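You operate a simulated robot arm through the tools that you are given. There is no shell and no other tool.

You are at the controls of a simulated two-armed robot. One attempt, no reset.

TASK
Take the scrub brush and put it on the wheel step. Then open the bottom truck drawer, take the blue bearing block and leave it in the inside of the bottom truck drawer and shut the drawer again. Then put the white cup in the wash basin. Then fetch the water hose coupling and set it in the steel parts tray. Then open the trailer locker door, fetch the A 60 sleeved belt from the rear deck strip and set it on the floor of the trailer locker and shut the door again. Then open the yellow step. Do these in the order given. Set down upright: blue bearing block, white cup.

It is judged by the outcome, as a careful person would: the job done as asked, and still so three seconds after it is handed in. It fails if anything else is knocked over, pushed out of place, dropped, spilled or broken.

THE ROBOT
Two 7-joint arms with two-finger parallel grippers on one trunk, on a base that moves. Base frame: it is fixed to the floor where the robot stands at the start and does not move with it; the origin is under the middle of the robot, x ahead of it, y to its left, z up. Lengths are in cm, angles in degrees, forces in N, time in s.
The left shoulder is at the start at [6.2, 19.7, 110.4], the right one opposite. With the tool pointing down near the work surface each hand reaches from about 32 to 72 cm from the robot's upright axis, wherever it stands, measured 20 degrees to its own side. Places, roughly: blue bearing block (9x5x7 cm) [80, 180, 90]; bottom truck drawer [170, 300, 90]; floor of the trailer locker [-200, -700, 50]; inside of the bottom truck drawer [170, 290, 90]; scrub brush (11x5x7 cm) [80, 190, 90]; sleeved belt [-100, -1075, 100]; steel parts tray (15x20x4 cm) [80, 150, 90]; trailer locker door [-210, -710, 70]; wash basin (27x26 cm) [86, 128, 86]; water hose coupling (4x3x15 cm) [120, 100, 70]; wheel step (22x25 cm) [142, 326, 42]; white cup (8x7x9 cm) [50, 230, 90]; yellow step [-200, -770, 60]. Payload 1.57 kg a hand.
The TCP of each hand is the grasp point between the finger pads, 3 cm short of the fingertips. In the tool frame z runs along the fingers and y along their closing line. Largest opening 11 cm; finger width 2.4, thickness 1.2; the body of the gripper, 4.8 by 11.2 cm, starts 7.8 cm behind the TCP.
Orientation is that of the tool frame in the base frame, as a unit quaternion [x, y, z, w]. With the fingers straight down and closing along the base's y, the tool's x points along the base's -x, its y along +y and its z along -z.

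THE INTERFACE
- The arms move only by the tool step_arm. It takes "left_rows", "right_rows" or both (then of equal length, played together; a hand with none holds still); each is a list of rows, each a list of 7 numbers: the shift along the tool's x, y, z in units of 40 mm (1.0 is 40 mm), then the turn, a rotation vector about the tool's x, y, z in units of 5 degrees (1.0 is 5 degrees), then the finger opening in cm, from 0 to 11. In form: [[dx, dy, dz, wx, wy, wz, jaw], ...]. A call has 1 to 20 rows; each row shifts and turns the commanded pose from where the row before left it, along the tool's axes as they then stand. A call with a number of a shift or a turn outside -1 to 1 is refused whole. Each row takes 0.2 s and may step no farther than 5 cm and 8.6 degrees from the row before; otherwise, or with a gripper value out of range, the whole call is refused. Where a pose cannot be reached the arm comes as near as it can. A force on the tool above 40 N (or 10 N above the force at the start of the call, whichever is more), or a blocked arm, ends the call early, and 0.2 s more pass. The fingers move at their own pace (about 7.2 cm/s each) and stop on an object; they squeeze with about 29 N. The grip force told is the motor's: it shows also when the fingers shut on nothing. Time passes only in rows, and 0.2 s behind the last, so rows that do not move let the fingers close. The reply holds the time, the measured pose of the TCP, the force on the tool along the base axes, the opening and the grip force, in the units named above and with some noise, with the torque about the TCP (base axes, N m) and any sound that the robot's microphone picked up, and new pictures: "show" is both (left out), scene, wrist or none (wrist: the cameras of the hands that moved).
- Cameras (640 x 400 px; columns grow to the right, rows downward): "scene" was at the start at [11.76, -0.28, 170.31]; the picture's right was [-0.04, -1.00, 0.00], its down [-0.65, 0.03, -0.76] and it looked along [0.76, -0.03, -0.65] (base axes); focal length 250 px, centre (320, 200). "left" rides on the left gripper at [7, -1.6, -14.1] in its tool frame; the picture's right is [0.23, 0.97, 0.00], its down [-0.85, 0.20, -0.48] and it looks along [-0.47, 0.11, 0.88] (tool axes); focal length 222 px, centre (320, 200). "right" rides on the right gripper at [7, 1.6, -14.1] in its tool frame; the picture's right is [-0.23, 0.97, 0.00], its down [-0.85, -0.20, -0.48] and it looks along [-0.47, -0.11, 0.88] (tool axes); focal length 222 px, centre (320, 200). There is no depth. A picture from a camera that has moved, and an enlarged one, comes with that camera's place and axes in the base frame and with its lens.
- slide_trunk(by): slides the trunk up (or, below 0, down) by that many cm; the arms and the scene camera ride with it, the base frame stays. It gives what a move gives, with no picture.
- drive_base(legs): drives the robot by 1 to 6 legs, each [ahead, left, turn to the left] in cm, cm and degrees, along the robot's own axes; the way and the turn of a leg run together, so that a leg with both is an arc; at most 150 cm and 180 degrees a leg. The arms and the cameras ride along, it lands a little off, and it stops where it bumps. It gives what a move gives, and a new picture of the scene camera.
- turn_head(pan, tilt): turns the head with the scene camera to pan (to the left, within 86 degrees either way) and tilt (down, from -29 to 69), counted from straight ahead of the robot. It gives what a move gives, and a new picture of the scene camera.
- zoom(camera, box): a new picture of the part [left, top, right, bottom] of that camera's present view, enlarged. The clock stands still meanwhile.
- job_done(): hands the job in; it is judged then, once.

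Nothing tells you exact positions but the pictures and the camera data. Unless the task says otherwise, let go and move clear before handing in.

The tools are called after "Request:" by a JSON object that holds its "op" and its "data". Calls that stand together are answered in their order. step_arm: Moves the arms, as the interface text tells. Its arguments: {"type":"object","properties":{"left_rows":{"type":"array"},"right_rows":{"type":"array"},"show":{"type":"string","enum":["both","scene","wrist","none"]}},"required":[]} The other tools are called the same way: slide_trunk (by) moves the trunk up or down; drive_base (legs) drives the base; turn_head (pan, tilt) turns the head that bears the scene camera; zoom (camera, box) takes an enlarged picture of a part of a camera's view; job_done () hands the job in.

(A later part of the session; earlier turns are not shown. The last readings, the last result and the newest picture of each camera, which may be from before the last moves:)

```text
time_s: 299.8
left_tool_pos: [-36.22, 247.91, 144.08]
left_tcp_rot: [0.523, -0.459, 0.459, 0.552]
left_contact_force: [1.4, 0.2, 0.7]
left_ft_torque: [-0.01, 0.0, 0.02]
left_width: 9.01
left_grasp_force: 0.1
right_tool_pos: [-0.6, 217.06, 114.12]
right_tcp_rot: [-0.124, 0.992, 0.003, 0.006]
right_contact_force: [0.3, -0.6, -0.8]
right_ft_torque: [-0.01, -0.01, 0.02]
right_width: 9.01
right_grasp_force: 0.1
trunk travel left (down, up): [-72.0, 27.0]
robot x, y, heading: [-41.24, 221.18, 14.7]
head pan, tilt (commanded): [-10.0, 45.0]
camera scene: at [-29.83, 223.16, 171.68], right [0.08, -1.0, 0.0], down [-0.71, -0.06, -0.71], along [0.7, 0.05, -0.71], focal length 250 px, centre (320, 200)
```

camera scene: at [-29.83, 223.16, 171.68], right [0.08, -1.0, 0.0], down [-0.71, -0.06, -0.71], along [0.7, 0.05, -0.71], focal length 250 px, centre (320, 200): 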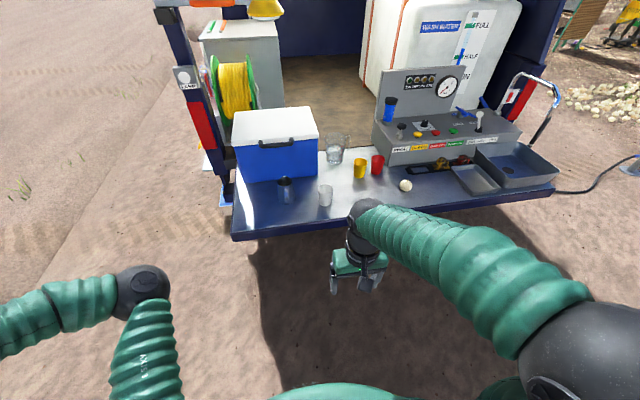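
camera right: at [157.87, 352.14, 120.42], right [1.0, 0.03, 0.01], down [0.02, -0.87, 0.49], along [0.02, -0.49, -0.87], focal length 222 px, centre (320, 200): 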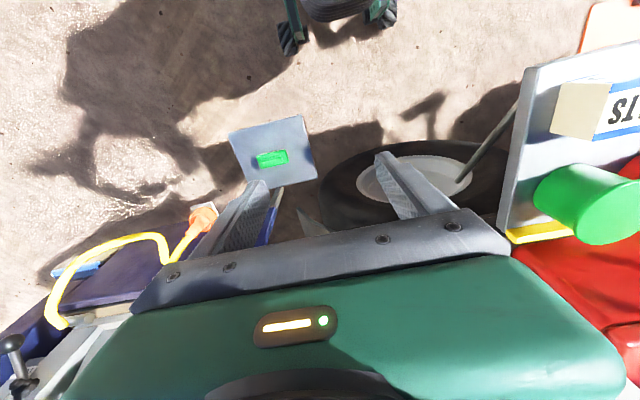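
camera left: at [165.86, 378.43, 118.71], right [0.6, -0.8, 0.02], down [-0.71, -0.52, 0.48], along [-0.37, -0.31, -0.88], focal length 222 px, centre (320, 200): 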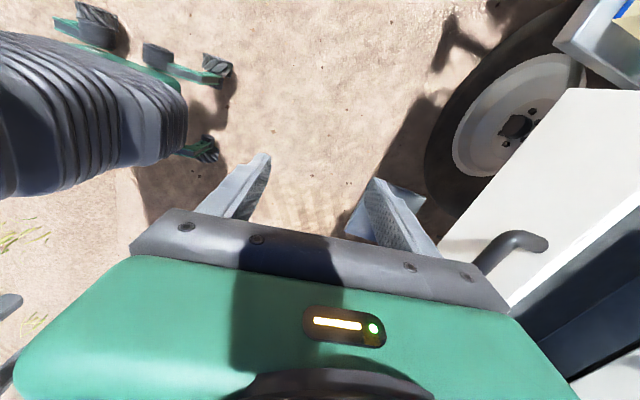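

Request:
{"op": "zoom", "data": {"camera": "scene", "box": [260, 150, 420, 250]}}

```text
4.00 times, centred on (340, 200) of scene
camera zoom: at [-29.83, 223.16, 171.68], right [0.08, -1.0, 0.0], down [-0.71, -0.06, -0.71], along [0.7, 0.05, -0.71], focal length 999 px, centre (240, 200)
```

zoom: 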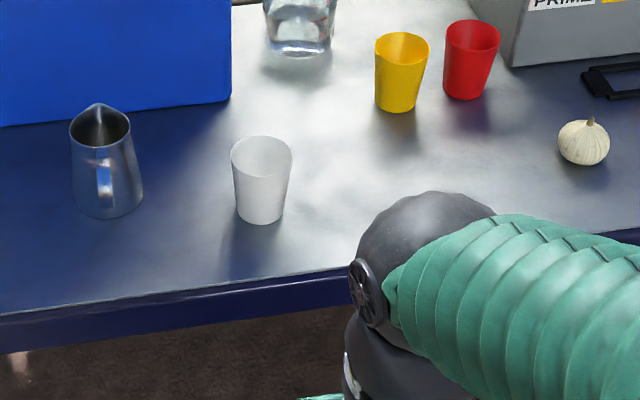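

The cup's axis is at about [55.0, 227.8]. I drive ahead 42 cm.

Request:
{"op": "drive_base", "data": {"legs": [[42, 0, 0]]}}

Request:
{"op": "turn_head", "data": {"pan": -10, "tilt": 52}}

```text
time_s: 302.4
left_tool_pos: [3.41, 257.72, 143.91]
left_tcp_rot: [0.521, -0.463, 0.456, 0.554]
left_contact_force: [-0.3, 0.0, -0.2]
left_ft_torque: [0.01, -0.01, 0.0]
left_width: 9.03
left_grasp_force: 0.0
right_tool_pos: [38.67, 226.37, 114.27]
right_tcp_rot: [-0.119, 0.993, 0.004, 0.007]
right_contact_force: [-0.1, -1.0, -0.3]
right_ft_torque: [0.01, 0.01, -0.03]
right_width: 8.99
right_grasp_force: 0.1
trunk travel left (down, up): [-72.0, 27.0]
robot x, y, heading: [-1.93, 231.7, 14.1]
head pan, tilt (commanded): [-10.0, 45.0]
camera scene: at [9.27, 232.86, 171.7], right [0.07, -1.0, 0.0], down [-0.71, -0.05, -0.71], along [0.71, 0.05, -0.71], focal length 250 px, centre (320, 200)
```

scene: 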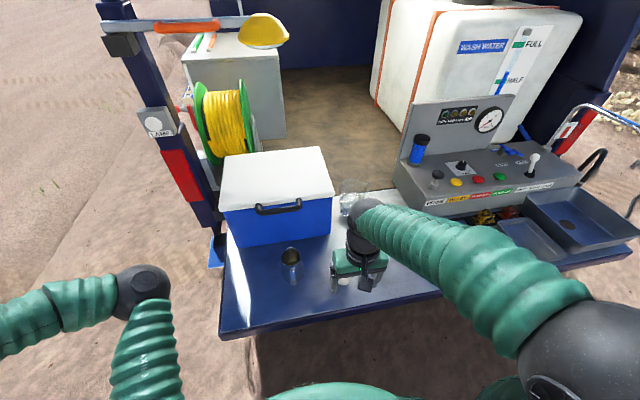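

```text
time_s: 303.0
left_tool_pos: [3.47, 257.7, 144.01]
left_tcp_rot: [0.521, -0.462, 0.457, 0.554]
left_contact_force: [0.0, -0.6, -0.4]
left_ft_torque: [-0.03, 0.01, -0.03]
left_width: 8.99
left_grasp_force: 0.0
right_tool_pos: [38.75, 226.45, 114.18]
right_tcp_rot: [-0.119, 0.993, 0.002, 0.006]
right_contact_force: [-0.6, 1.0, -0.7]
right_ft_torque: [-0.02, 0.02, 0.0]
right_width: 9.01
right_grasp_force: 0.0
trunk travel left (down, up): [-72.0, 27.0]
robot x, y, heading: [-1.74, 231.33, 13.8]
head pan, tilt (commanded): [-10.0, 52.0]
camera scene: at [8.89, 232.87, 170.73], right [0.07, -1.0, 0.0], down [-0.79, -0.05, -0.61], along [0.61, 0.04, -0.79], focal length 250 px, centre (320, 200)
```

scene: 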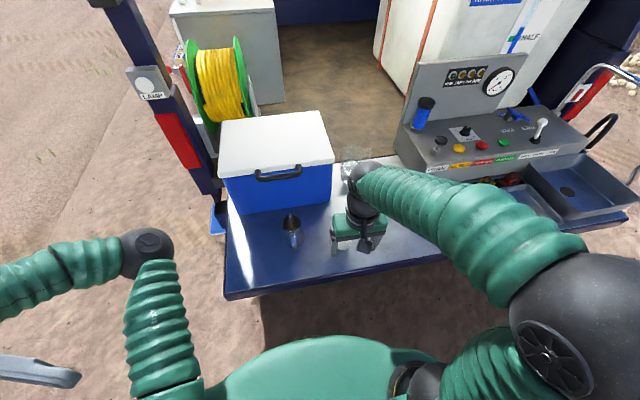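

Request:
{"op": "step_arm", "data": {"right_rows": [[-0.6, -0.1, 0.1, 0, 0, 0, 10.5], [-0.8, -0.13, 0.4, 0, 0, 0, 10.5], [-0.8, -0.13, 0.5, 0, 0, 0, 10.5], [-0.8, -0.13, 0.5, 0, 0, 0, 10.5], [-0.8, -0.13, 0.5, 0, 0, 0, 10.5], [-0.2, -0.03, 0.3, 0, 0, 0, 10.5], [0, 0, 0, 0, 0, 0, 10.5]]}}

```text
time_s: 304.6
left_tool_pos: [3.35, 257.79, 144.08]
left_tcp_rot: [0.52, -0.463, 0.456, 0.554]
left_contact_force: [-0.5, -0.8, 0.1]
left_ft_torque: [0.01, 0.02, -0.02]
left_width: 9.0
left_grasp_force: 0.0
right_tool_pos: [54.77, 227.49, 105.43]
right_tcp_rot: [-0.119, 0.993, 0.002, 0.008]
right_contact_force: [0.7, -0.3, -0.1]
right_ft_torque: [0.01, -0.02, -0.01]
right_width: 10.54
right_grasp_force: 0.0
trunk travel left (down, up): [-72.0, 27.0]
robot x, y, heading: [-1.39, 231.56, 13.9]
head pan, tilt (commanded): [-10.0, 52.0]
camera scene: at [8.91, 232.88, 170.72], right [0.07, -1.0, 0.0], down [-0.79, -0.05, -0.61], along [0.61, 0.04, -0.79], focal length 250 px, centre (320, 200)
camera right: at [47.42, 227.32, 119.32], right [-0.01, 1.0, 0.01], down [0.87, 0.0, 0.49], along [0.49, 0.01, -0.87], focal length 222 px, centre (320, 200)
```

scene: 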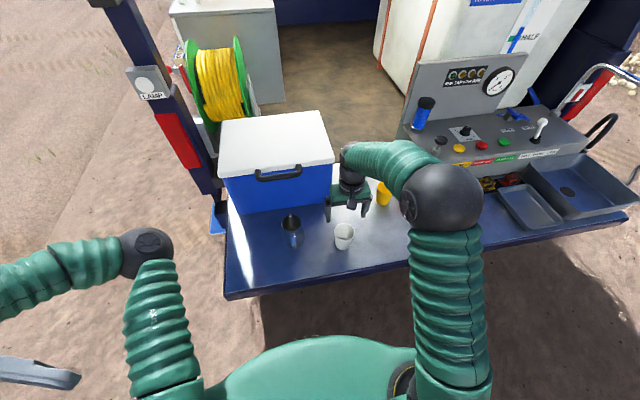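
right: 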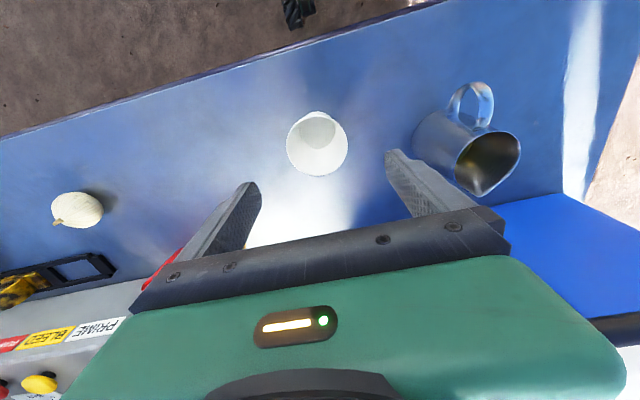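

The cup is centred between the fingers; the pitcher is well clear. I descend and close gently.

Request:
{"op": "step_arm", "data": {"right_rows": [[0, 0, 0.5, 0, 0, 0, 10.5], [0, 0, 0.7, 0, 0, 0, 10.5], [0, 0, 0.7, 0, 0, 0, 10.5], [0, 0, 0.7, 0, 0, 0, 10.5], [0, 0, 0.7, 0, 0, 0, 10.5], [0, 0, 0.45, 0, 0, 0, 10.5], [0, 0, 0.1, 0, 0, 0, 10.5]]}}

```text
time_s: 306.2
left_tool_pos: [3.57, 257.69, 144.02]
left_tcp_rot: [0.521, -0.462, 0.456, 0.554]
left_contact_force: [0.1, 0.5, -0.3]
left_ft_torque: [0.0, 0.03, -0.01]
left_width: 9.01
left_grasp_force: 0.0
right_tool_pos: [55.31, 227.69, 89.71]
right_tcp_rot: [-0.119, 0.993, 0.002, 0.008]
right_contact_force: [0.2, 0.7, 0.0]
right_ft_torque: [-0.01, -0.01, 0.0]
right_width: 10.51
right_grasp_force: 0.1
trunk travel left (down, up): [-72.0, 27.0]
robot x, y, heading: [-1.68, 231.53, 13.7]
head pan, tilt (commanded): [-10.0, 52.0]
camera scene: at [9.03, 232.89, 170.72], right [0.07, -1.0, 0.0], down [-0.79, -0.05, -0.61], along [0.61, 0.04, -0.79], focal length 250 px, centre (320, 200)
camera right: at [47.94, 227.5, 103.74], right [-0.01, 1.0, 0.01], down [0.87, 0.0, 0.49], along [0.49, 0.01, -0.87], focal length 222 px, centre (320, 200)
```

scene: 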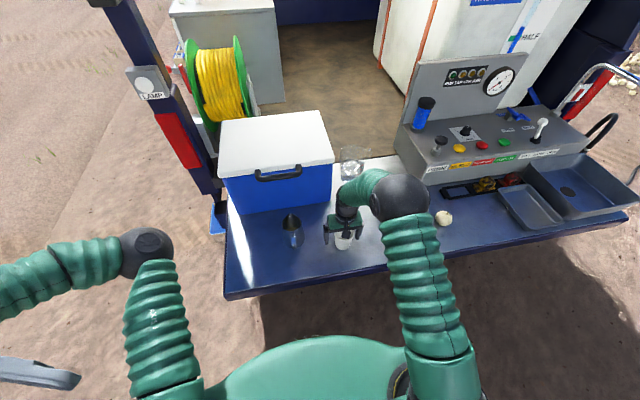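
right: 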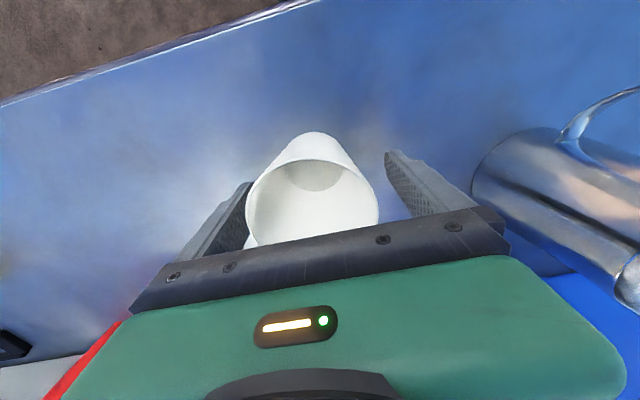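

I adjust about 0.8 cm toward the robot to centre on the cup, then close.

Request:
{"op": "step_arm", "data": {"right_rows": [[0.1, -0.06, 0, 0, 0, 0, 10.5], [0.1, -0.06, 0, 0, 0, 0, 10.5], [0, 0, 0, 0, 0, 0, 9], [0, 0, 0, 0, 0, 0, 8], [0, 0, 0, 0, 0, 0, 7], [0, 0, 0, 0, 0, 0, 6], [0, 0, 0, 0, 0, 0, 5], [0, 0, 0, 0, 0, 0, 5]], "show": "wrist"}}

```text
time_s: 308.0
left_tool_pos: [3.49, 257.74, 143.99]
left_tcp_rot: [0.52, -0.463, 0.455, 0.555]
left_contact_force: [0.0, -0.6, -0.2]
left_ft_torque: [0.0, -0.01, -0.01]
left_width: 8.99
left_grasp_force: 0.1
right_tool_pos: [54.63, 227.06, 89.78]
right_tcp_rot: [-0.118, 0.993, 0.003, 0.007]
right_contact_force: [-0.6, -0.2, -0.7]
right_ft_torque: [0.06, 0.0, -0.02]
right_width: 7.0
right_grasp_force: 29.1
trunk travel left (down, up): [-72.0, 27.0]
robot x, y, heading: [-1.74, 231.25, 13.8]
head pan, tilt (commanded): [-10.0, 52.0]
camera right: at [47.27, 226.86, 103.79], right [-0.01, 1.0, 0.01], down [0.87, 0.0, 0.49], along [0.49, 0.01, -0.87], focal length 222 px, centre (320, 200)
```

right: 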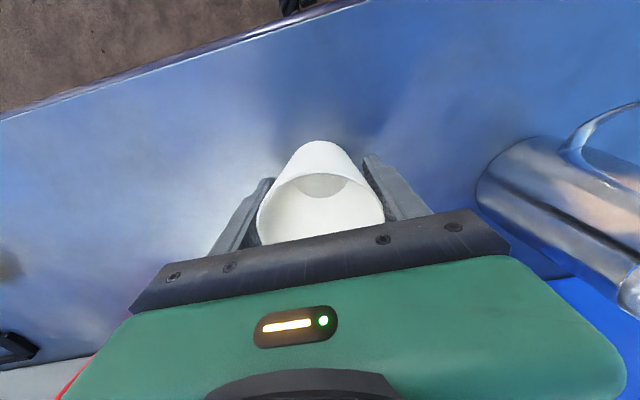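

Cup gripped. I lift it straight up, retract, then back off and drive right toward the wash basin.

Request:
{"op": "step_arm", "data": {"right_rows": [[0, 0, -0.2, 0, 0, 0, 5], [0, 0, -0.4, 0, 0, 0, 5], [0, 0, -0.6, 0, 0, 0, 5], [0, 0, -0.7, 0, 0, 0, 5], [0, 0, -0.7, 0, 0, 0, 5], [0, 0, -0.7, 0, 0, 0, 5], [0, 0, -0.7, 0, 0, 0, 5], [0, 0, -0.7, 0, 0, 0, 5], [0, 0, -0.7, 0, 0, 0, 5], [0.6, 0, -0.4, 0, 0, 0, 5], [0.8, 0, 0, 0, 0, 0, 5], [0.8, 0, 0, 0, 0, 0, 5], [0.8, 0, 0, 0, 0, 0, 5]]}}

Request:
{"op": "drive_base", "data": {"legs": [[-35, 0, 1.8], [0, -104, 0]]}}

Request:
{"op": "turn_head", "data": {"pan": -15, "tilt": 40}}

```text
time_s: 310.8
left_tool_pos: [3.37, 257.77, 144.02]
left_tcp_rot: [0.521, -0.463, 0.456, 0.554]
left_contact_force: [0.0, 0.8, 0.8]
left_ft_torque: [0.01, 0.0, 0.03]
left_width: 9.01
left_grasp_force: 0.1
right_tool_pos: [42.41, 224.27, 112.89]
right_tcp_rot: [-0.119, 0.993, 0.003, 0.007]
right_contact_force: [0.8, 0.8, 0.8]
right_ft_torque: [0.0, -0.07, 0.0]
right_width: 7.0
right_grasp_force: 29.0
trunk travel left (down, up): [-72.0, 27.0]
robot x, y, heading: [-1.34, 231.65, 13.6]
head pan, tilt (commanded): [-10.0, 52.0]
camera scene: at [8.71, 232.81, 170.74], right [0.07, -1.0, 0.0], down [-0.79, -0.05, -0.62], along [0.61, 0.04, -0.79], focal length 250 px, centre (320, 200)
camera right: at [35.02, 224.04, 126.96], right [-0.01, 1.0, 0.01], down [0.87, 0.0, 0.49], along [0.49, 0.01, -0.87], focal length 222 px, centre (320, 200)
```

scene: 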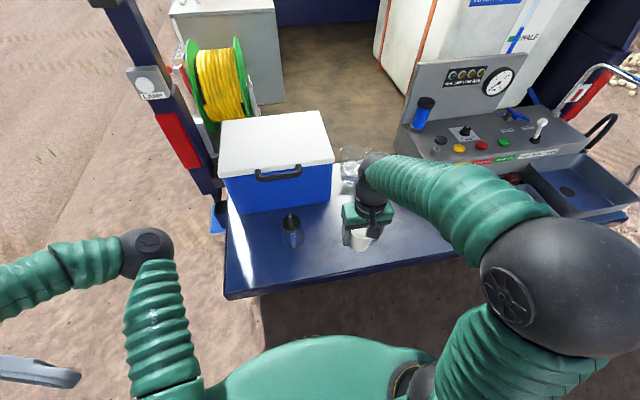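
right: 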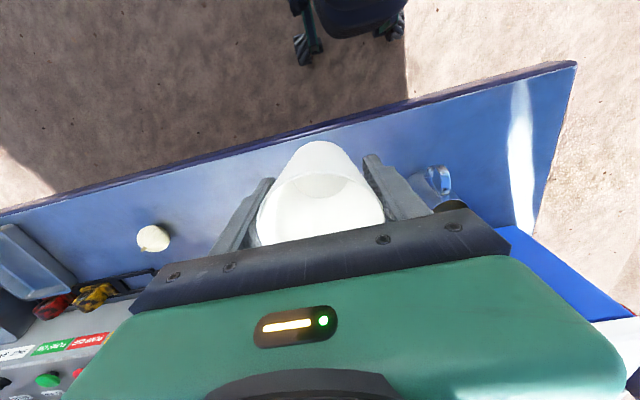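

```text
time_s: 318.1
left_tool_pos: [-4.13, 148.2, 143.94]
left_tcp_rot: [0.52, -0.462, 0.458, 0.554]
left_contact_force: [0.2, 0.5, -0.2]
left_ft_torque: [0.0, -0.01, 0.03]
left_width: 9.03
left_grasp_force: 0.1
right_tool_pos: [35.3, 114.87, 112.88]
right_tcp_rot: [-0.121, 0.993, 0.002, 0.006]
right_contact_force: [0.2, 0.2, -0.3]
right_ft_torque: [-0.02, -0.01, 0.01]
right_width: 7.0
right_grasp_force: 28.7
trunk travel left (down, up): [-72.0, 27.0]
robot x, y, heading: [-9.35, 121.68, 14.0]
head pan, tilt (commanded): [-10.0, 52.0]
camera scene: at [1.5, 123.46, 170.72], right [0.07, -1.0, 0.0], down [-0.79, -0.06, -0.61], along [0.61, 0.04, -0.79], focal length 250 px, centre (320, 200)
```

scene: 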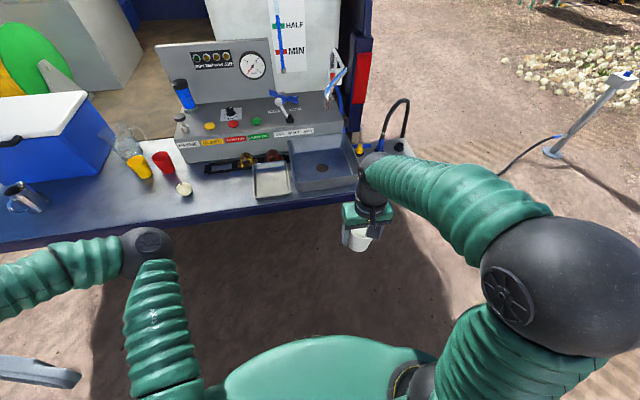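

```text
time_s: 318.9
left_tool_pos: [-4.06, 147.96, 144.17]
left_tcp_rot: [0.522, -0.461, 0.458, 0.552]
left_contact_force: [-0.4, -0.7, -0.5]
left_ft_torque: [0.0, -0.03, -0.03]
left_width: 9.0
left_grasp_force: 0.0
right_tool_pos: [35.26, 114.65, 112.79]
right_tcp_rot: [-0.121, 0.993, 0.002, 0.008]
right_contact_force: [0.7, -0.5, -0.8]
right_ft_torque: [-0.04, -0.03, 0.0]
right_width: 6.98
right_grasp_force: 29.3
trunk travel left (down, up): [-72.0, 27.0]
robot x, y, heading: [-9.22, 121.27, 14.0]
head pan, tilt (commanded): [-15.0, 40.0]
camera scene: at [2.6, 122.47, 172.4], right [-0.01, -1.0, 0.0], down [-0.64, 0.01, -0.76], along [0.76, -0.01, -0.64], focal length 250 px, centre (320, 200)
```

scene: 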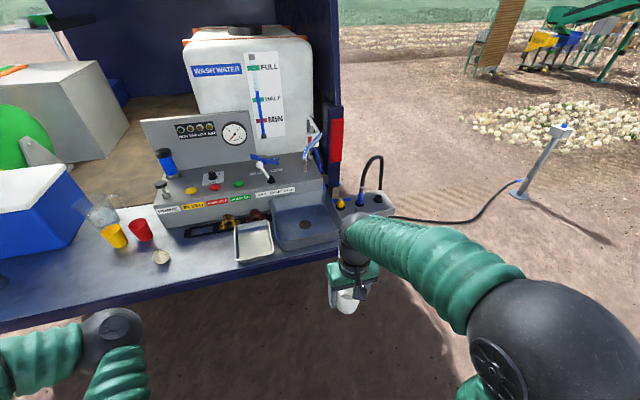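

Request:
{"op": "zoom", "data": {"camera": "scene", "box": [220, 120, 420, 270]}}

```text
2.67 times, centred on (320, 195) of scene
camera zoom: at [2.6, 122.47, 172.4], right [-0.01, -1.0, 0.0], down [-0.64, 0.01, -0.76], along [0.76, -0.01, -0.64], focal length 666 px, centre (320, 213)
```

zoom: 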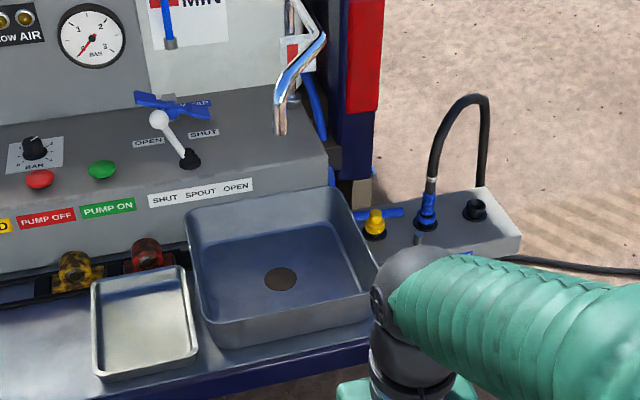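

The basin floor's drain is at about [86.9, 128.2, 86]. I'll set the cup on the flat floor just in front of the drain, near [80.3, 126.4]. I drive ahead 36 cm.

Request:
{"op": "drive_base", "data": {"legs": [[36, 1, 0]]}}

Request:
{"op": "turn_head", "data": {"pan": -15, "tilt": 50}}

```text
time_s: 321.2
left_tool_pos: [30.83, 157.28, 144.0]
left_tcp_rot: [0.519, -0.465, 0.456, 0.554]
left_contact_force: [0.1, -0.5, 0.2]
left_ft_torque: [0.01, 0.0, 0.01]
left_width: 8.99
left_grasp_force: 0.0
right_tool_pos: [69.9, 123.9, 112.91]
right_tcp_rot: [-0.117, 0.993, 0.003, 0.009]
right_contact_force: [0.2, -0.2, -0.7]
right_ft_torque: [-0.01, 0.01, -0.01]
right_width: 6.99
right_grasp_force: 28.8
trunk travel left (down, up): [-72.0, 27.0]
robot x, y, heading: [25.87, 131.27, 14.0]
head pan, tilt (commanded): [-15.0, 40.0]
camera scene: at [37.22, 131.81, 172.43], right [-0.02, -1.0, 0.0], down [-0.64, 0.01, -0.77], along [0.77, -0.02, -0.64], focal length 250 px, centre (320, 200)
```

scene: 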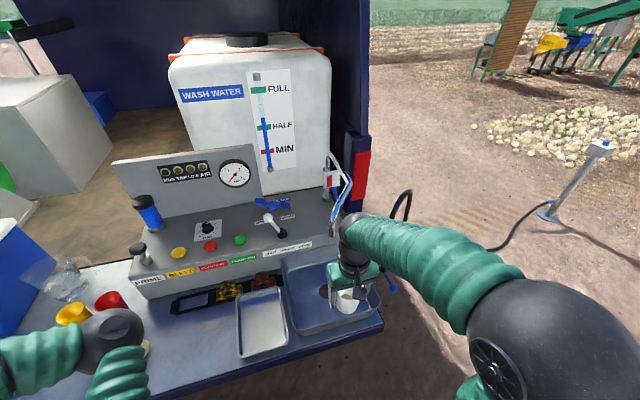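

```text
time_s: 321.9
left_tool_pos: [30.93, 157.51, 144.1]
left_tcp_rot: [0.52, -0.464, 0.456, 0.554]
left_contact_force: [0.6, 0.7, 0.1]
left_ft_torque: [0.0, 0.02, -0.02]
left_width: 9.0
left_grasp_force: 0.1
right_tool_pos: [70.1, 123.9, 112.9]
right_tcp_rot: [-0.118, 0.993, 0.002, 0.007]
right_contact_force: [-0.1, 0.2, -1.1]
right_ft_torque: [0.0, 0.04, -0.04]
right_width: 6.98
right_grasp_force: 28.7
trunk travel left (down, up): [-72.0, 27.0]
robot x, y, heading: [26.36, 131.25, 13.5]
head pan, tilt (commanded): [-15.0, 50.0]
camera scene: at [36.75, 131.94, 170.99], right [-0.02, -1.0, 0.0], down [-0.77, 0.02, -0.64], along [0.64, -0.02, -0.77], focal length 250 px, centre (320, 200)
```

scene: 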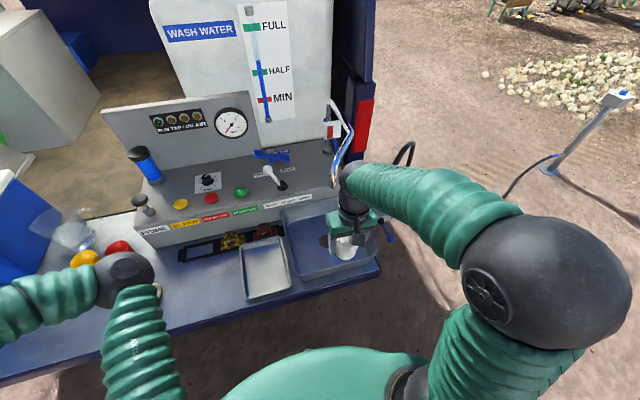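

The tap spout's outlet hangs above the basin centre at about [86, 127, 119]. I need to look closely before moving in.

Request:
{"op": "zoom", "data": {"camera": "scene", "box": [240, 80, 440, 290]}}

Request:
{"op": "zoom", "data": {"camera": "right", "box": [0, 0, 640, 400]}}

```text
1.90 times, centred on (340, 185) of scene
camera zoom: at [36.75, 131.94, 170.99], right [-0.02, -1.0, 0.0], down [-0.77, 0.02, -0.64], along [0.64, -0.02, -0.77], focal length 476 px, centre (282, 229)
```

zoom: 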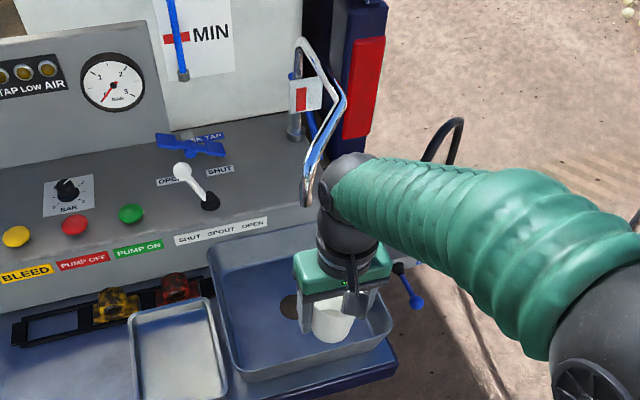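

```text
1.00 times, centred on (320, 200) of right (not enlarged: the box is as wide or as high as the picture)
camera zoom: at [62.68, 123.71, 126.93], right [-0.01, 1.0, 0.01], down [0.87, 0.0, 0.49], along [0.49, 0.01, -0.87], focal length 222 px, centre (320, 200)
```

zoom: 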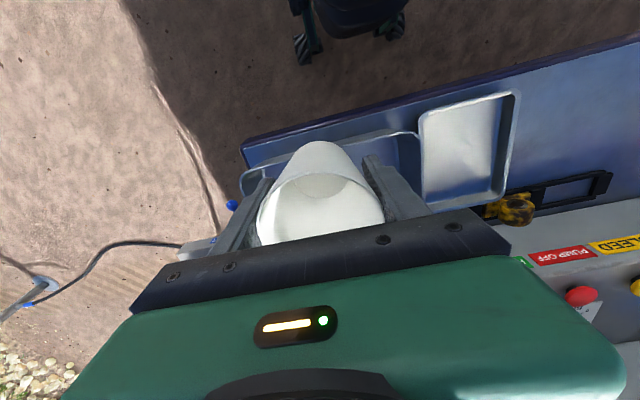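

I've located the spout outlet at [86.5, 127, 118]; placing the cup at about [78.7, 130.2] (in front-left of it) keeps the hand clear. I move over that spot.

Request:
{"op": "step_arm", "data": {"right_rows": [[-0.2, 0.34, 0, 0, 0, 0, 5], [-0.5, 0.34, 0, 0, 0, 0, 5], [-0.6, 0.34, 0, 0, 0, 0, 5], [-0.6, 0, 0, 0, 0, 0, 5], [-0.5, 0, 0, 0, 0, 0, 5], [0, 0, 0, 0, 0, 0, 5]]}}

```text
time_s: 323.3
left_tool_pos: [30.97, 157.36, 143.97]
left_tcp_rot: [0.52, -0.464, 0.456, 0.554]
left_contact_force: [-1.0, -0.5, 0.5]
left_ft_torque: [0.01, -0.02, -0.01]
left_width: 8.98
left_grasp_force: 0.1
right_tool_pos: [78.32, 130.11, 112.83]
right_tcp_rot: [-0.116, 0.993, 0.003, 0.008]
right_contact_force: [-1.3, 0.0, 0.4]
right_ft_torque: [0.02, -0.02, 0.02]
right_width: 6.99
right_grasp_force: 29.2
trunk travel left (down, up): [-72.0, 27.0]
robot x, y, heading: [25.97, 131.02, 13.6]
head pan, tilt (commanded): [-15.0, 50.0]
camera scene: at [36.75, 131.98, 170.99], right [-0.02, -1.0, 0.0], down [-0.77, 0.02, -0.64], along [0.64, -0.02, -0.77], focal length 250 px, centre (320, 200)
camera right: at [70.96, 130.02, 126.83], right [-0.01, 1.0, 0.01], down [0.87, 0.0, 0.49], along [0.49, 0.01, -0.87], focal length 222 px, centre (320, 200)
```

scene: 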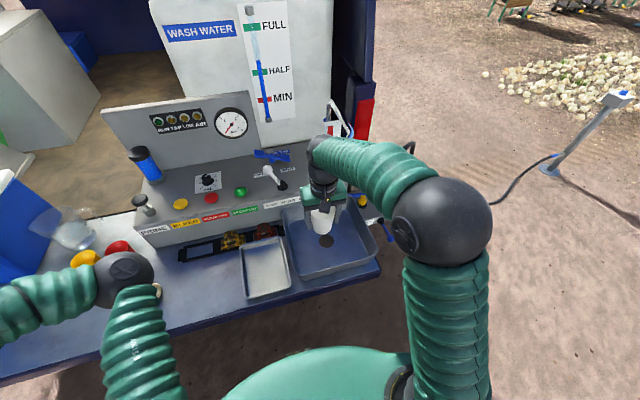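
right: 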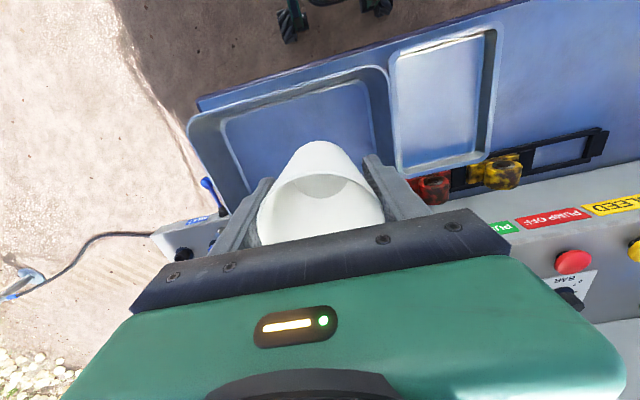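

Clear. I lower the cup into the basin.

Request:
{"op": "step_arm", "data": {"right_rows": [[0, 0, 0.4, 0, 0, 0, 5], [0, 0, 0.6, 0, 0, 0, 5], [0, 0, 0.7, 0, 0, 0, 5], [0, 0, 0.7, 0, 0, 0, 5], [0, 0, 0.7, 0, 0, 0, 5], [0, 0, 0.7, 0, 0, 0, 5], [0, 0, 0.5, 0, 0, 0, 5], [0, 0, 0.3, 0, 0, 0, 5]]}}

```text
time_s: 325.1
left_tool_pos: [30.95, 157.49, 144.06]
left_tcp_rot: [0.52, -0.464, 0.456, 0.554]
left_contact_force: [-0.5, -0.1, 0.0]
left_ft_torque: [-0.01, 0.05, 0.01]
left_width: 9.0
left_grasp_force: 0.1
right_tool_pos: [78.73, 130.42, 94.72]
right_tcp_rot: [-0.117, 0.993, 0.002, 0.008]
right_contact_force: [0.5, -1.1, 0.4]
right_ft_torque: [0.02, 0.01, 0.0]
right_width: 7.02
right_grasp_force: 29.3
trunk travel left (down, up): [-72.0, 27.0]
robot x, y, heading: [26.02, 131.27, 13.8]
head pan, tilt (commanded): [-15.0, 50.0]
camera scene: at [36.84, 132.0, 170.98], right [-0.02, -1.0, 0.0], down [-0.77, 0.02, -0.64], along [0.64, -0.02, -0.77], focal length 250 px, centre (320, 200)
camera right: at [71.26, 130.19, 108.77], right [-0.01, 1.0, 0.01], down [0.87, 0.0, 0.49], along [0.49, 0.01, -0.87], focal length 222 px, centre (320, 200)
```

scene: 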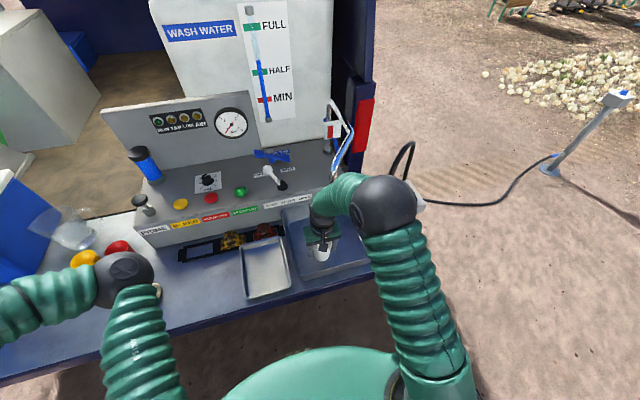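
right: 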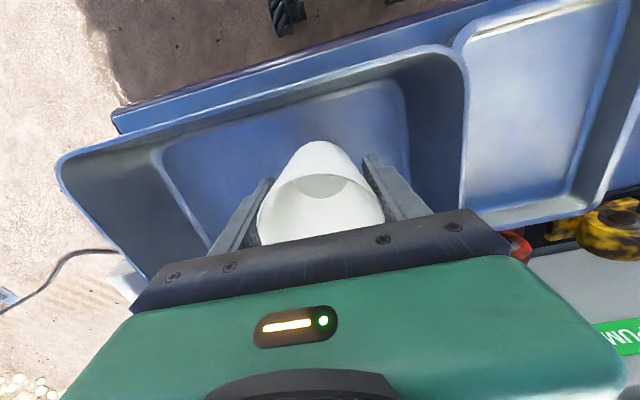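

Request:
{"op": "step_arm", "data": {"right_rows": [[0, 0, 0.2, 0, 0, 0, 5], [0, 0, 0.2, 0, 0, 0, 5], [0, 0, 0.1, 0, 0, 0, 5], [0, 0, 0.1, 0, 0, 0, 5], [0, 0, 0.08, 0, 0, 0, 5], [0, 0, 0.08, 0, 0, 0, 5], [0, 0, 0.08, 0, 0, 0, 5], [0, 0, 0.08, 0, 0, 0, 5]], "show": "wrist"}}

```text
time_s: 326.9
left_tool_pos: [30.84, 157.48, 143.94]
left_tcp_rot: [0.519, -0.464, 0.455, 0.555]
left_contact_force: [0.2, -0.7, 0.2]
left_ft_torque: [0.0, 0.0, 0.02]
left_width: 8.99
left_grasp_force: 0.1
right_tool_pos: [78.78, 130.23, 91.08]
right_tcp_rot: [-0.118, 0.993, 0.002, 0.008]
right_contact_force: [-0.1, -0.2, -0.7]
right_ft_torque: [-0.01, -0.02, 0.05]
right_width: 7.02
right_grasp_force: 29.1
trunk travel left (down, up): [-72.0, 27.0]
robot x, y, heading: [25.6, 131.57, 13.7]
head pan, tilt (commanded): [-15.0, 50.0]
camera right: at [71.4, 130.06, 105.06], right [-0.01, 1.0, 0.01], down [0.87, 0.0, 0.49], along [0.49, 0.01, -0.87], focal length 222 px, centre (320, 200)
```

right: 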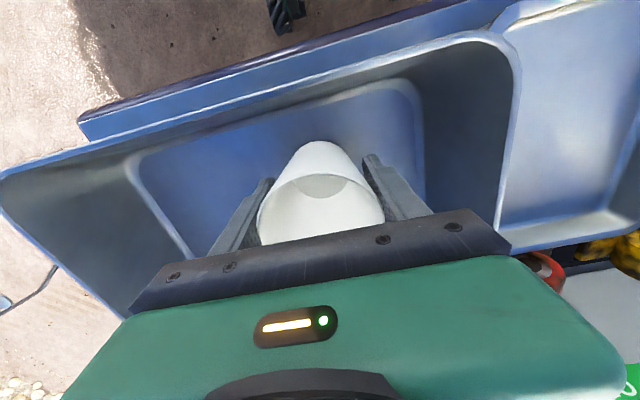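

Request:
{"op": "step_arm", "data": {"right_rows": [[0, 0, 0.06, 0, 0, 0, 5], [0, 0, 0.06, 0, 0, 0, 5], [0, 0, 0.06, 0, 0, 0, 5], [0, 0, 0.06, 0, 0, 0, 5], [0, 0, 0.06, 0, 0, 0, 5], [0, 0, 0.06, 0, 0, 0, 5], [0, 0, 0.06, 0, 0, 0, 5], [0, 0, 0.06, 0, 0, 0, 5]], "show": "wrist"}}

```text
time_s: 328.7
left_tool_pos: [30.7, 157.61, 144.03]
left_tcp_rot: [0.52, -0.464, 0.455, 0.555]
left_contact_force: [-0.4, -0.6, -0.1]
left_ft_torque: [0.0, 0.02, 0.01]
left_width: 9.02
left_grasp_force: 0.0
right_tool_pos: [78.63, 130.34, 89.21]
right_tcp_rot: [-0.118, 0.993, 0.002, 0.008]
right_contact_force: [0.9, 1.1, 21.6]
right_ft_torque: [-0.02, -0.05, 0.14]
right_width: 6.91
right_grasp_force: 29.0
trunk travel left (down, up): [-72.0, 27.0]
robot x, y, heading: [25.57, 131.1, 13.8]
head pan, tilt (commanded): [-15.0, 50.0]
camera right: at [71.18, 130.1, 103.21], right [-0.01, 1.0, 0.01], down [0.87, 0.0, 0.49], along [0.49, 0.01, -0.87], focal length 222 px, centre (320, 200)
```

right: 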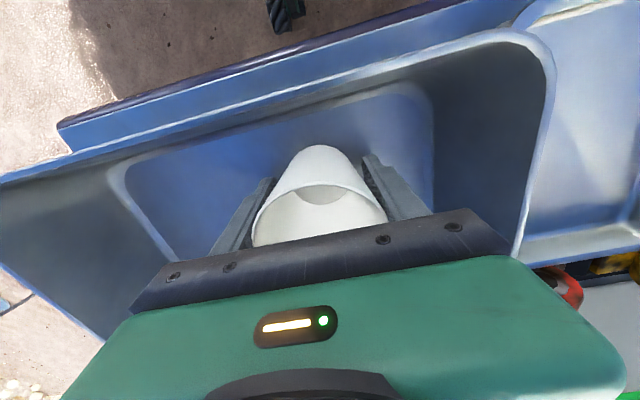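

Cup is on the basin floor. I relieve, open slowly and rise.

Request:
{"op": "step_arm", "data": {"right_rows": [[0, 0, -0.06, 0, 0, 0, 6.5], [0, 0, 0, 0, 0, 0, 7.2], [0, 0, 0, 0, 0, 0, 8], [0, 0, 0, 0, 0, 0, 9], [0, 0, 0, 0, 0, 0, 9.2], [0, 0, -0.2, 0, 0, 0, 9.2], [0, 0, -0.5, 0, 0, 0, 9.2], [0, 0, -0.7, 0, 0, 0, 9.2], [0, 0, -0.7, 0, 0, 0, 9.2], [0, 0, -0.7, 0, 0, 0, 9.2], [0, 0, -0.7, 0, 0, 0, 9.2], [0, 0, -0.7, 0, 0, 0, 9.2], [0.5, 0, -0.7, 0, 0, 0, 9.2], [0.8, 0, -0.5, 0, 0, 0, 9.2], [0.8, 0, 0, 0, 0, 0, 9.2], [0.8, 0, 0, 0, 0, 0, 9.2]]}}

Request:
{"op": "zoom", "data": {"camera": "scene", "box": [240, 120, 440, 290]}}

```text
time_s: 332.1
left_tool_pos: [30.76, 157.35, 144.03]
left_tcp_rot: [0.519, -0.465, 0.456, 0.554]
left_contact_force: [0.3, 0.0, -0.4]
left_ft_torque: [0.01, -0.04, 0.0]
left_width: 8.99
left_grasp_force: 0.0
right_tool_pos: [66.96, 127.29, 110.58]
right_tcp_rot: [-0.117, 0.993, 0.003, 0.008]
right_contact_force: [0.2, 0.2, 0.5]
right_ft_torque: [0.03, -0.05, 0.01]
right_width: 9.21
right_grasp_force: 0.0
trunk travel left (down, up): [-72.0, 27.0]
robot x, y, heading: [25.41, 131.3, 13.9]
head pan, tilt (commanded): [-15.0, 50.0]
camera scene: at [36.49, 131.9, 171.0], right [-0.02, -1.0, 0.0], down [-0.77, 0.02, -0.64], along [0.64, -0.01, -0.77], focal length 250 px, centre (320, 200)
camera right: at [59.6, 127.08, 124.65], right [-0.01, 1.0, 0.01], down [0.87, 0.0, 0.49], along [0.49, 0.01, -0.87], focal length 222 px, centre (320, 200)
```

scene: 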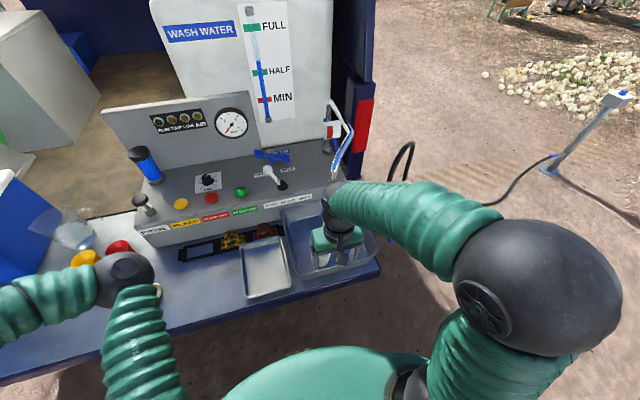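
right: 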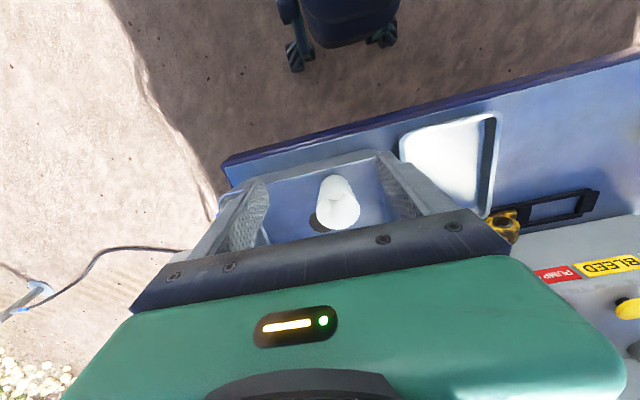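

```text
2.35 times, centred on (340, 205) of scene
camera zoom: at [36.49, 131.9, 171.0], right [-0.02, -1.0, 0.0], down [-0.77, 0.02, -0.64], along [0.64, -0.01, -0.77], focal length 588 px, centre (273, 188)
```

zoom: 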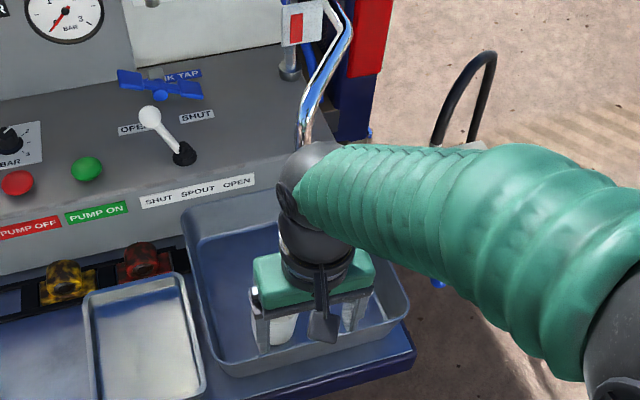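

The cup stands upright in the basin. Next is the water hose coupling on the INLET box. I back off and drive to the truck's right rear for a good look.

Request:
{"op": "drive_base", "data": {"legs": [[-22, 0, 0], [0, -90, 0]]}}

Request:
{"op": "turn_head", "data": {"pan": 12, "tilt": 40}}

```text
time_s: 338.0
left_tool_pos: [29.78, 68.32, 144.05]
left_tcp_rot: [0.518, -0.464, 0.456, 0.555]
left_contact_force: [-1.3, 0.4, 0.3]
left_ft_torque: [0.0, -0.01, -0.01]
left_width: 9.0
left_grasp_force: 0.1
right_tool_pos: [66.01, 37.75, 110.79]
right_tcp_rot: [-0.115, 0.993, 0.001, 0.008]
right_contact_force: [0.1, -0.2, 0.6]
right_ft_torque: [-0.03, -0.01, 0.02]
right_width: 9.17
right_grasp_force: 0.1
trunk travel left (down, up): [-72.0, 27.0]
robot x, y, heading: [23.92, 41.33, 13.3]
head pan, tilt (commanded): [-15.0, 50.0]
camera scene: at [35.37, 42.79, 170.99], right [-0.03, -1.0, 0.0], down [-0.77, 0.02, -0.64], along [0.64, -0.02, -0.77], focal length 250 px, centre (320, 200)
```

scene: 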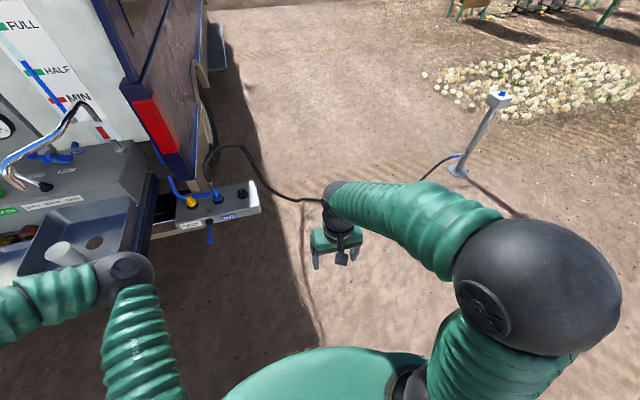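

```text
time_s: 338.9
left_tool_pos: [29.59, 67.86, 144.09]
left_tcp_rot: [0.518, -0.465, 0.455, 0.554]
left_contact_force: [0.3, -0.2, 0.2]
left_ft_torque: [0.03, 0.01, 0.02]
left_width: 9.02
left_grasp_force: 0.0
right_tool_pos: [65.78, 37.69, 110.57]
right_tcp_rot: [-0.116, 0.993, 0.001, 0.009]
right_contact_force: [0.8, 0.1, -0.4]
right_ft_torque: [-0.03, 0.04, 0.03]
right_width: 9.21
right_grasp_force: 0.0
trunk travel left (down, up): [-72.0, 27.0]
robot x, y, heading: [24.55, 41.61, 13.4]
head pan, tilt (commanded): [12.0, 40.0]
camera scene: at [35.41, 46.32, 172.4], right [0.43, -0.9, 0.0], down [-0.58, -0.28, -0.76], along [0.69, 0.33, -0.64], focal length 250 px, centre (320, 200)
```

scene: 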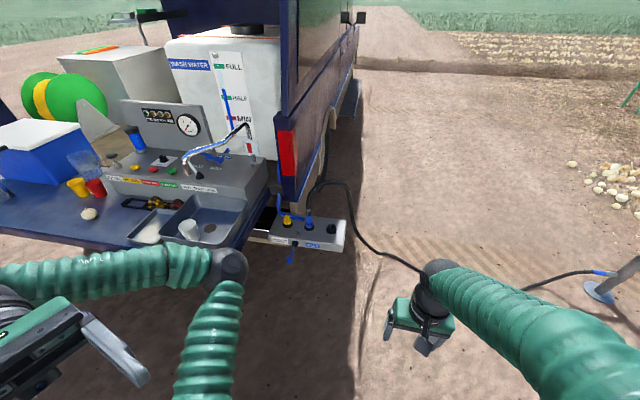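

Request:
{"op": "zoom", "data": {"camera": "scene", "box": [250, 160, 430, 290]}}

Request:
{"op": "zoom", "data": {"camera": "scene", "box": [265, 185, 355, 265]}}

```text
3.08 times, centred on (340, 225) of scene
camera zoom: at [35.41, 46.32, 172.4], right [0.43, -0.9, 0.0], down [-0.58, -0.28, -0.76], along [0.69, 0.33, -0.64], focal length 769 px, centre (258, 123)
```

zoom: 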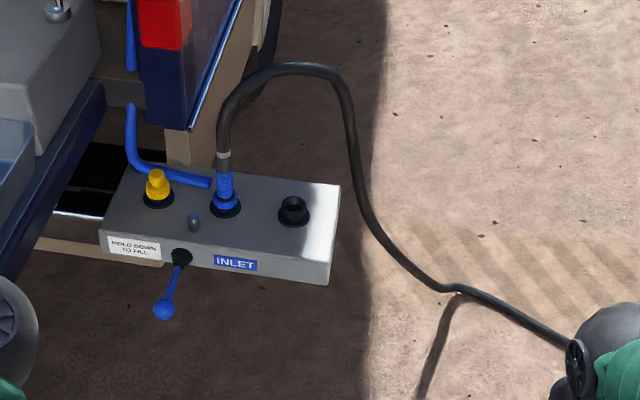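

```text
5.00 times, centred on (310, 225) of scene
camera zoom: at [35.41, 46.32, 172.4], right [0.43, -0.9, 0.0], down [-0.58, -0.28, -0.76], along [0.69, 0.33, -0.64], focal length 1249 px, centre (370, 75)
```

zoom: 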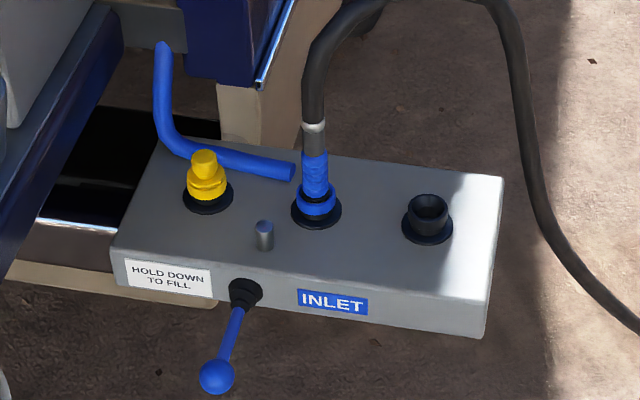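

The blue coupling stands at about [124, 95.3], its grip part z≈69–76, with the hose arcing off its top. I'll approach it diagonally from the right rear.

Request:
{"op": "drive_base", "data": {"legs": [[54, -4, 0], [0, 0, 47]]}}

Request:
{"op": "turn_head", "data": {"pan": -15, "tilt": 50}}

```text
time_s: 344.2
left_tool_pos: [62.63, 71.94, 143.97]
left_tcp_rot: [0.662, -0.217, 0.639, 0.327]
left_contact_force: [0.0, 0.0, 0.4]
left_ft_torque: [-0.01, 0.01, -0.01]
left_width: 8.97
left_grasp_force: 0.0
right_tool_pos: [109.37, 78.03, 110.58]
right_tcp_rot: [-0.504, 0.864, 0.006, 0.006]
right_contact_force: [0.0, -0.4, 0.4]
right_ft_torque: [0.01, 0.01, 0.03]
right_width: 9.18
right_grasp_force: 0.1
trunk travel left (down, up): [-72.0, 27.0]
robot x, y, heading: [78.2, 50.22, 60.8]
head pan, tilt (commanded): [12.0, 40.0]
camera scene: at [82.42, 61.49, 172.4], right [0.96, -0.3, 0.0], down [-0.19, -0.62, -0.76], along [0.23, 0.73, -0.64], focal length 250 px, centre (320, 200)
```

scene: 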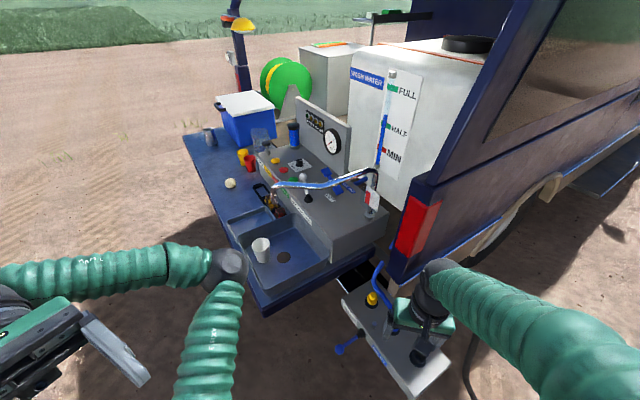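

```text
time_s: 345.1
left_tool_pos: [62.47, 72.02, 144.05]
left_tcp_rot: [0.662, -0.217, 0.639, 0.326]
left_contact_force: [0.5, -0.4, -0.6]
left_ft_torque: [0.0, -0.01, 0.01]
left_width: 9.01
left_grasp_force: 0.0
right_tool_pos: [109.24, 78.0, 110.71]
right_tcp_rot: [-0.504, 0.863, 0.005, 0.007]
right_contact_force: [0.2, 0.1, -0.8]
right_ft_torque: [0.03, -0.01, 0.01]
right_width: 9.22
right_grasp_force: 0.0
trunk travel left (down, up): [-72.0, 27.0]
robot x, y, heading: [78.34, 50.37, 60.6]
head pan, tilt (commanded): [-15.0, 50.0]
camera scene: at [85.2, 58.89, 170.99], right [0.72, -0.7, 0.0], down [-0.53, -0.55, -0.64], along [0.45, 0.46, -0.77], focal length 250 px, centre (320, 200)
```

scene: 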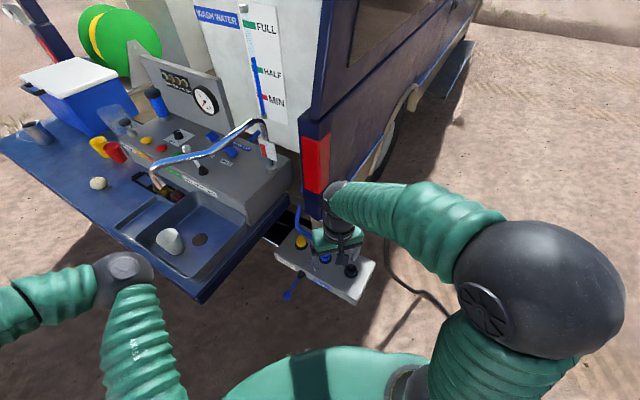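

I lower the trunk 18 cm, bring the right hand forward a bit and pitch it 40° forward so the hose stays clear of the palm.

Request:
{"op": "slide_trunk", "data": {"by": -18}}

Request:
{"op": "step_arm", "data": {"right_rows": [[-0.6, -0.1, 0, 0, 0, 0, 8], [-0.7, -0.2, 0, 0, -0.5, 0, 8], [-0.7, -0.2, 0, 0, -1, 0, 8], [-0.5, -0.1, 0.05, 0, -1, 0, 8], [-0.4, -0.1, 0.1, 0, -1, 0, 8], [-0.2, -0.1, 0.1, 0, -1, 0, 8], [0, -0.1, 0, 0, -1, 0, 8], [0, -0.1, 0, 0, -1, 0, 8], [0, 0, 0, 0, -1, 0, 8], [0, 0, 0, 0, -0.5, 0, 8]]}}

```text
time_s: 347.1
left_tool_pos: [62.42, 71.9, 126.12]
left_tcp_rot: [0.662, -0.217, 0.639, 0.326]
left_contact_force: [-0.6, 0.6, 0.4]
left_ft_torque: [0.03, 0.02, 0.01]
left_width: 9.0
left_grasp_force: 0.1
right_tool_pos: [109.34, 78.0, 92.67]
right_tcp_rot: [-0.504, 0.864, 0.006, 0.006]
right_contact_force: [-0.6, -0.3, -0.7]
right_ft_torque: [0.03, -0.01, 0.0]
right_width: 9.21
right_grasp_force: 0.1
trunk travel left (down, up): [-54.0, 45.0]
robot x, y, heading: [78.24, 50.37, 60.7]
head pan, tilt (commanded): [-15.0, 50.0]
```

```text
time_s: 349.3
left_tool_pos: [62.47, 71.92, 126.1]
left_tcp_rot: [0.661, -0.219, 0.639, 0.326]
left_contact_force: [0.4, -0.1, 0.3]
left_ft_torque: [0.0, 0.02, -0.02]
left_width: 9.01
left_grasp_force: 0.1
right_tool_pos: [119.0, 86.84, 92.74]
right_tcp_rot: [-0.472, 0.809, 0.178, 0.302]
right_contact_force: [0.6, -0.2, -0.4]
right_ft_torque: [0.01, -0.04, -0.01]
right_width: 8.03
right_grasp_force: 0.0
trunk travel left (down, up): [-54.0, 45.0]
robot x, y, heading: [78.26, 50.1, 60.8]
head pan, tilt (commanded): [-15.0, 50.0]
camera scene: at [85.21, 58.86, 152.99], right [0.72, -0.7, 0.0], down [-0.53, -0.55, -0.64], along [0.45, 0.46, -0.77], focal length 250 px, centre (320, 200)
camera right: at [110.4, 74.94, 98.87], right [-0.76, 0.63, 0.15], down [0.34, 0.19, 0.92], along [0.55, 0.76, -0.36], focal length 222 px, centre (320, 200)
```

scene: 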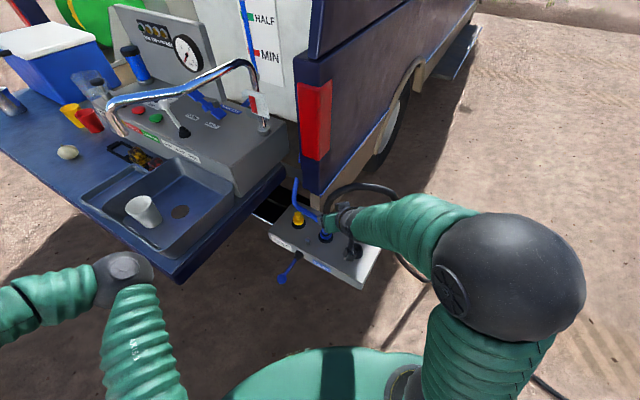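
right: 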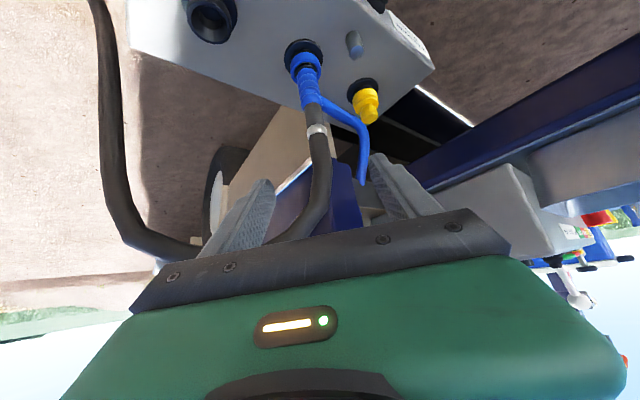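

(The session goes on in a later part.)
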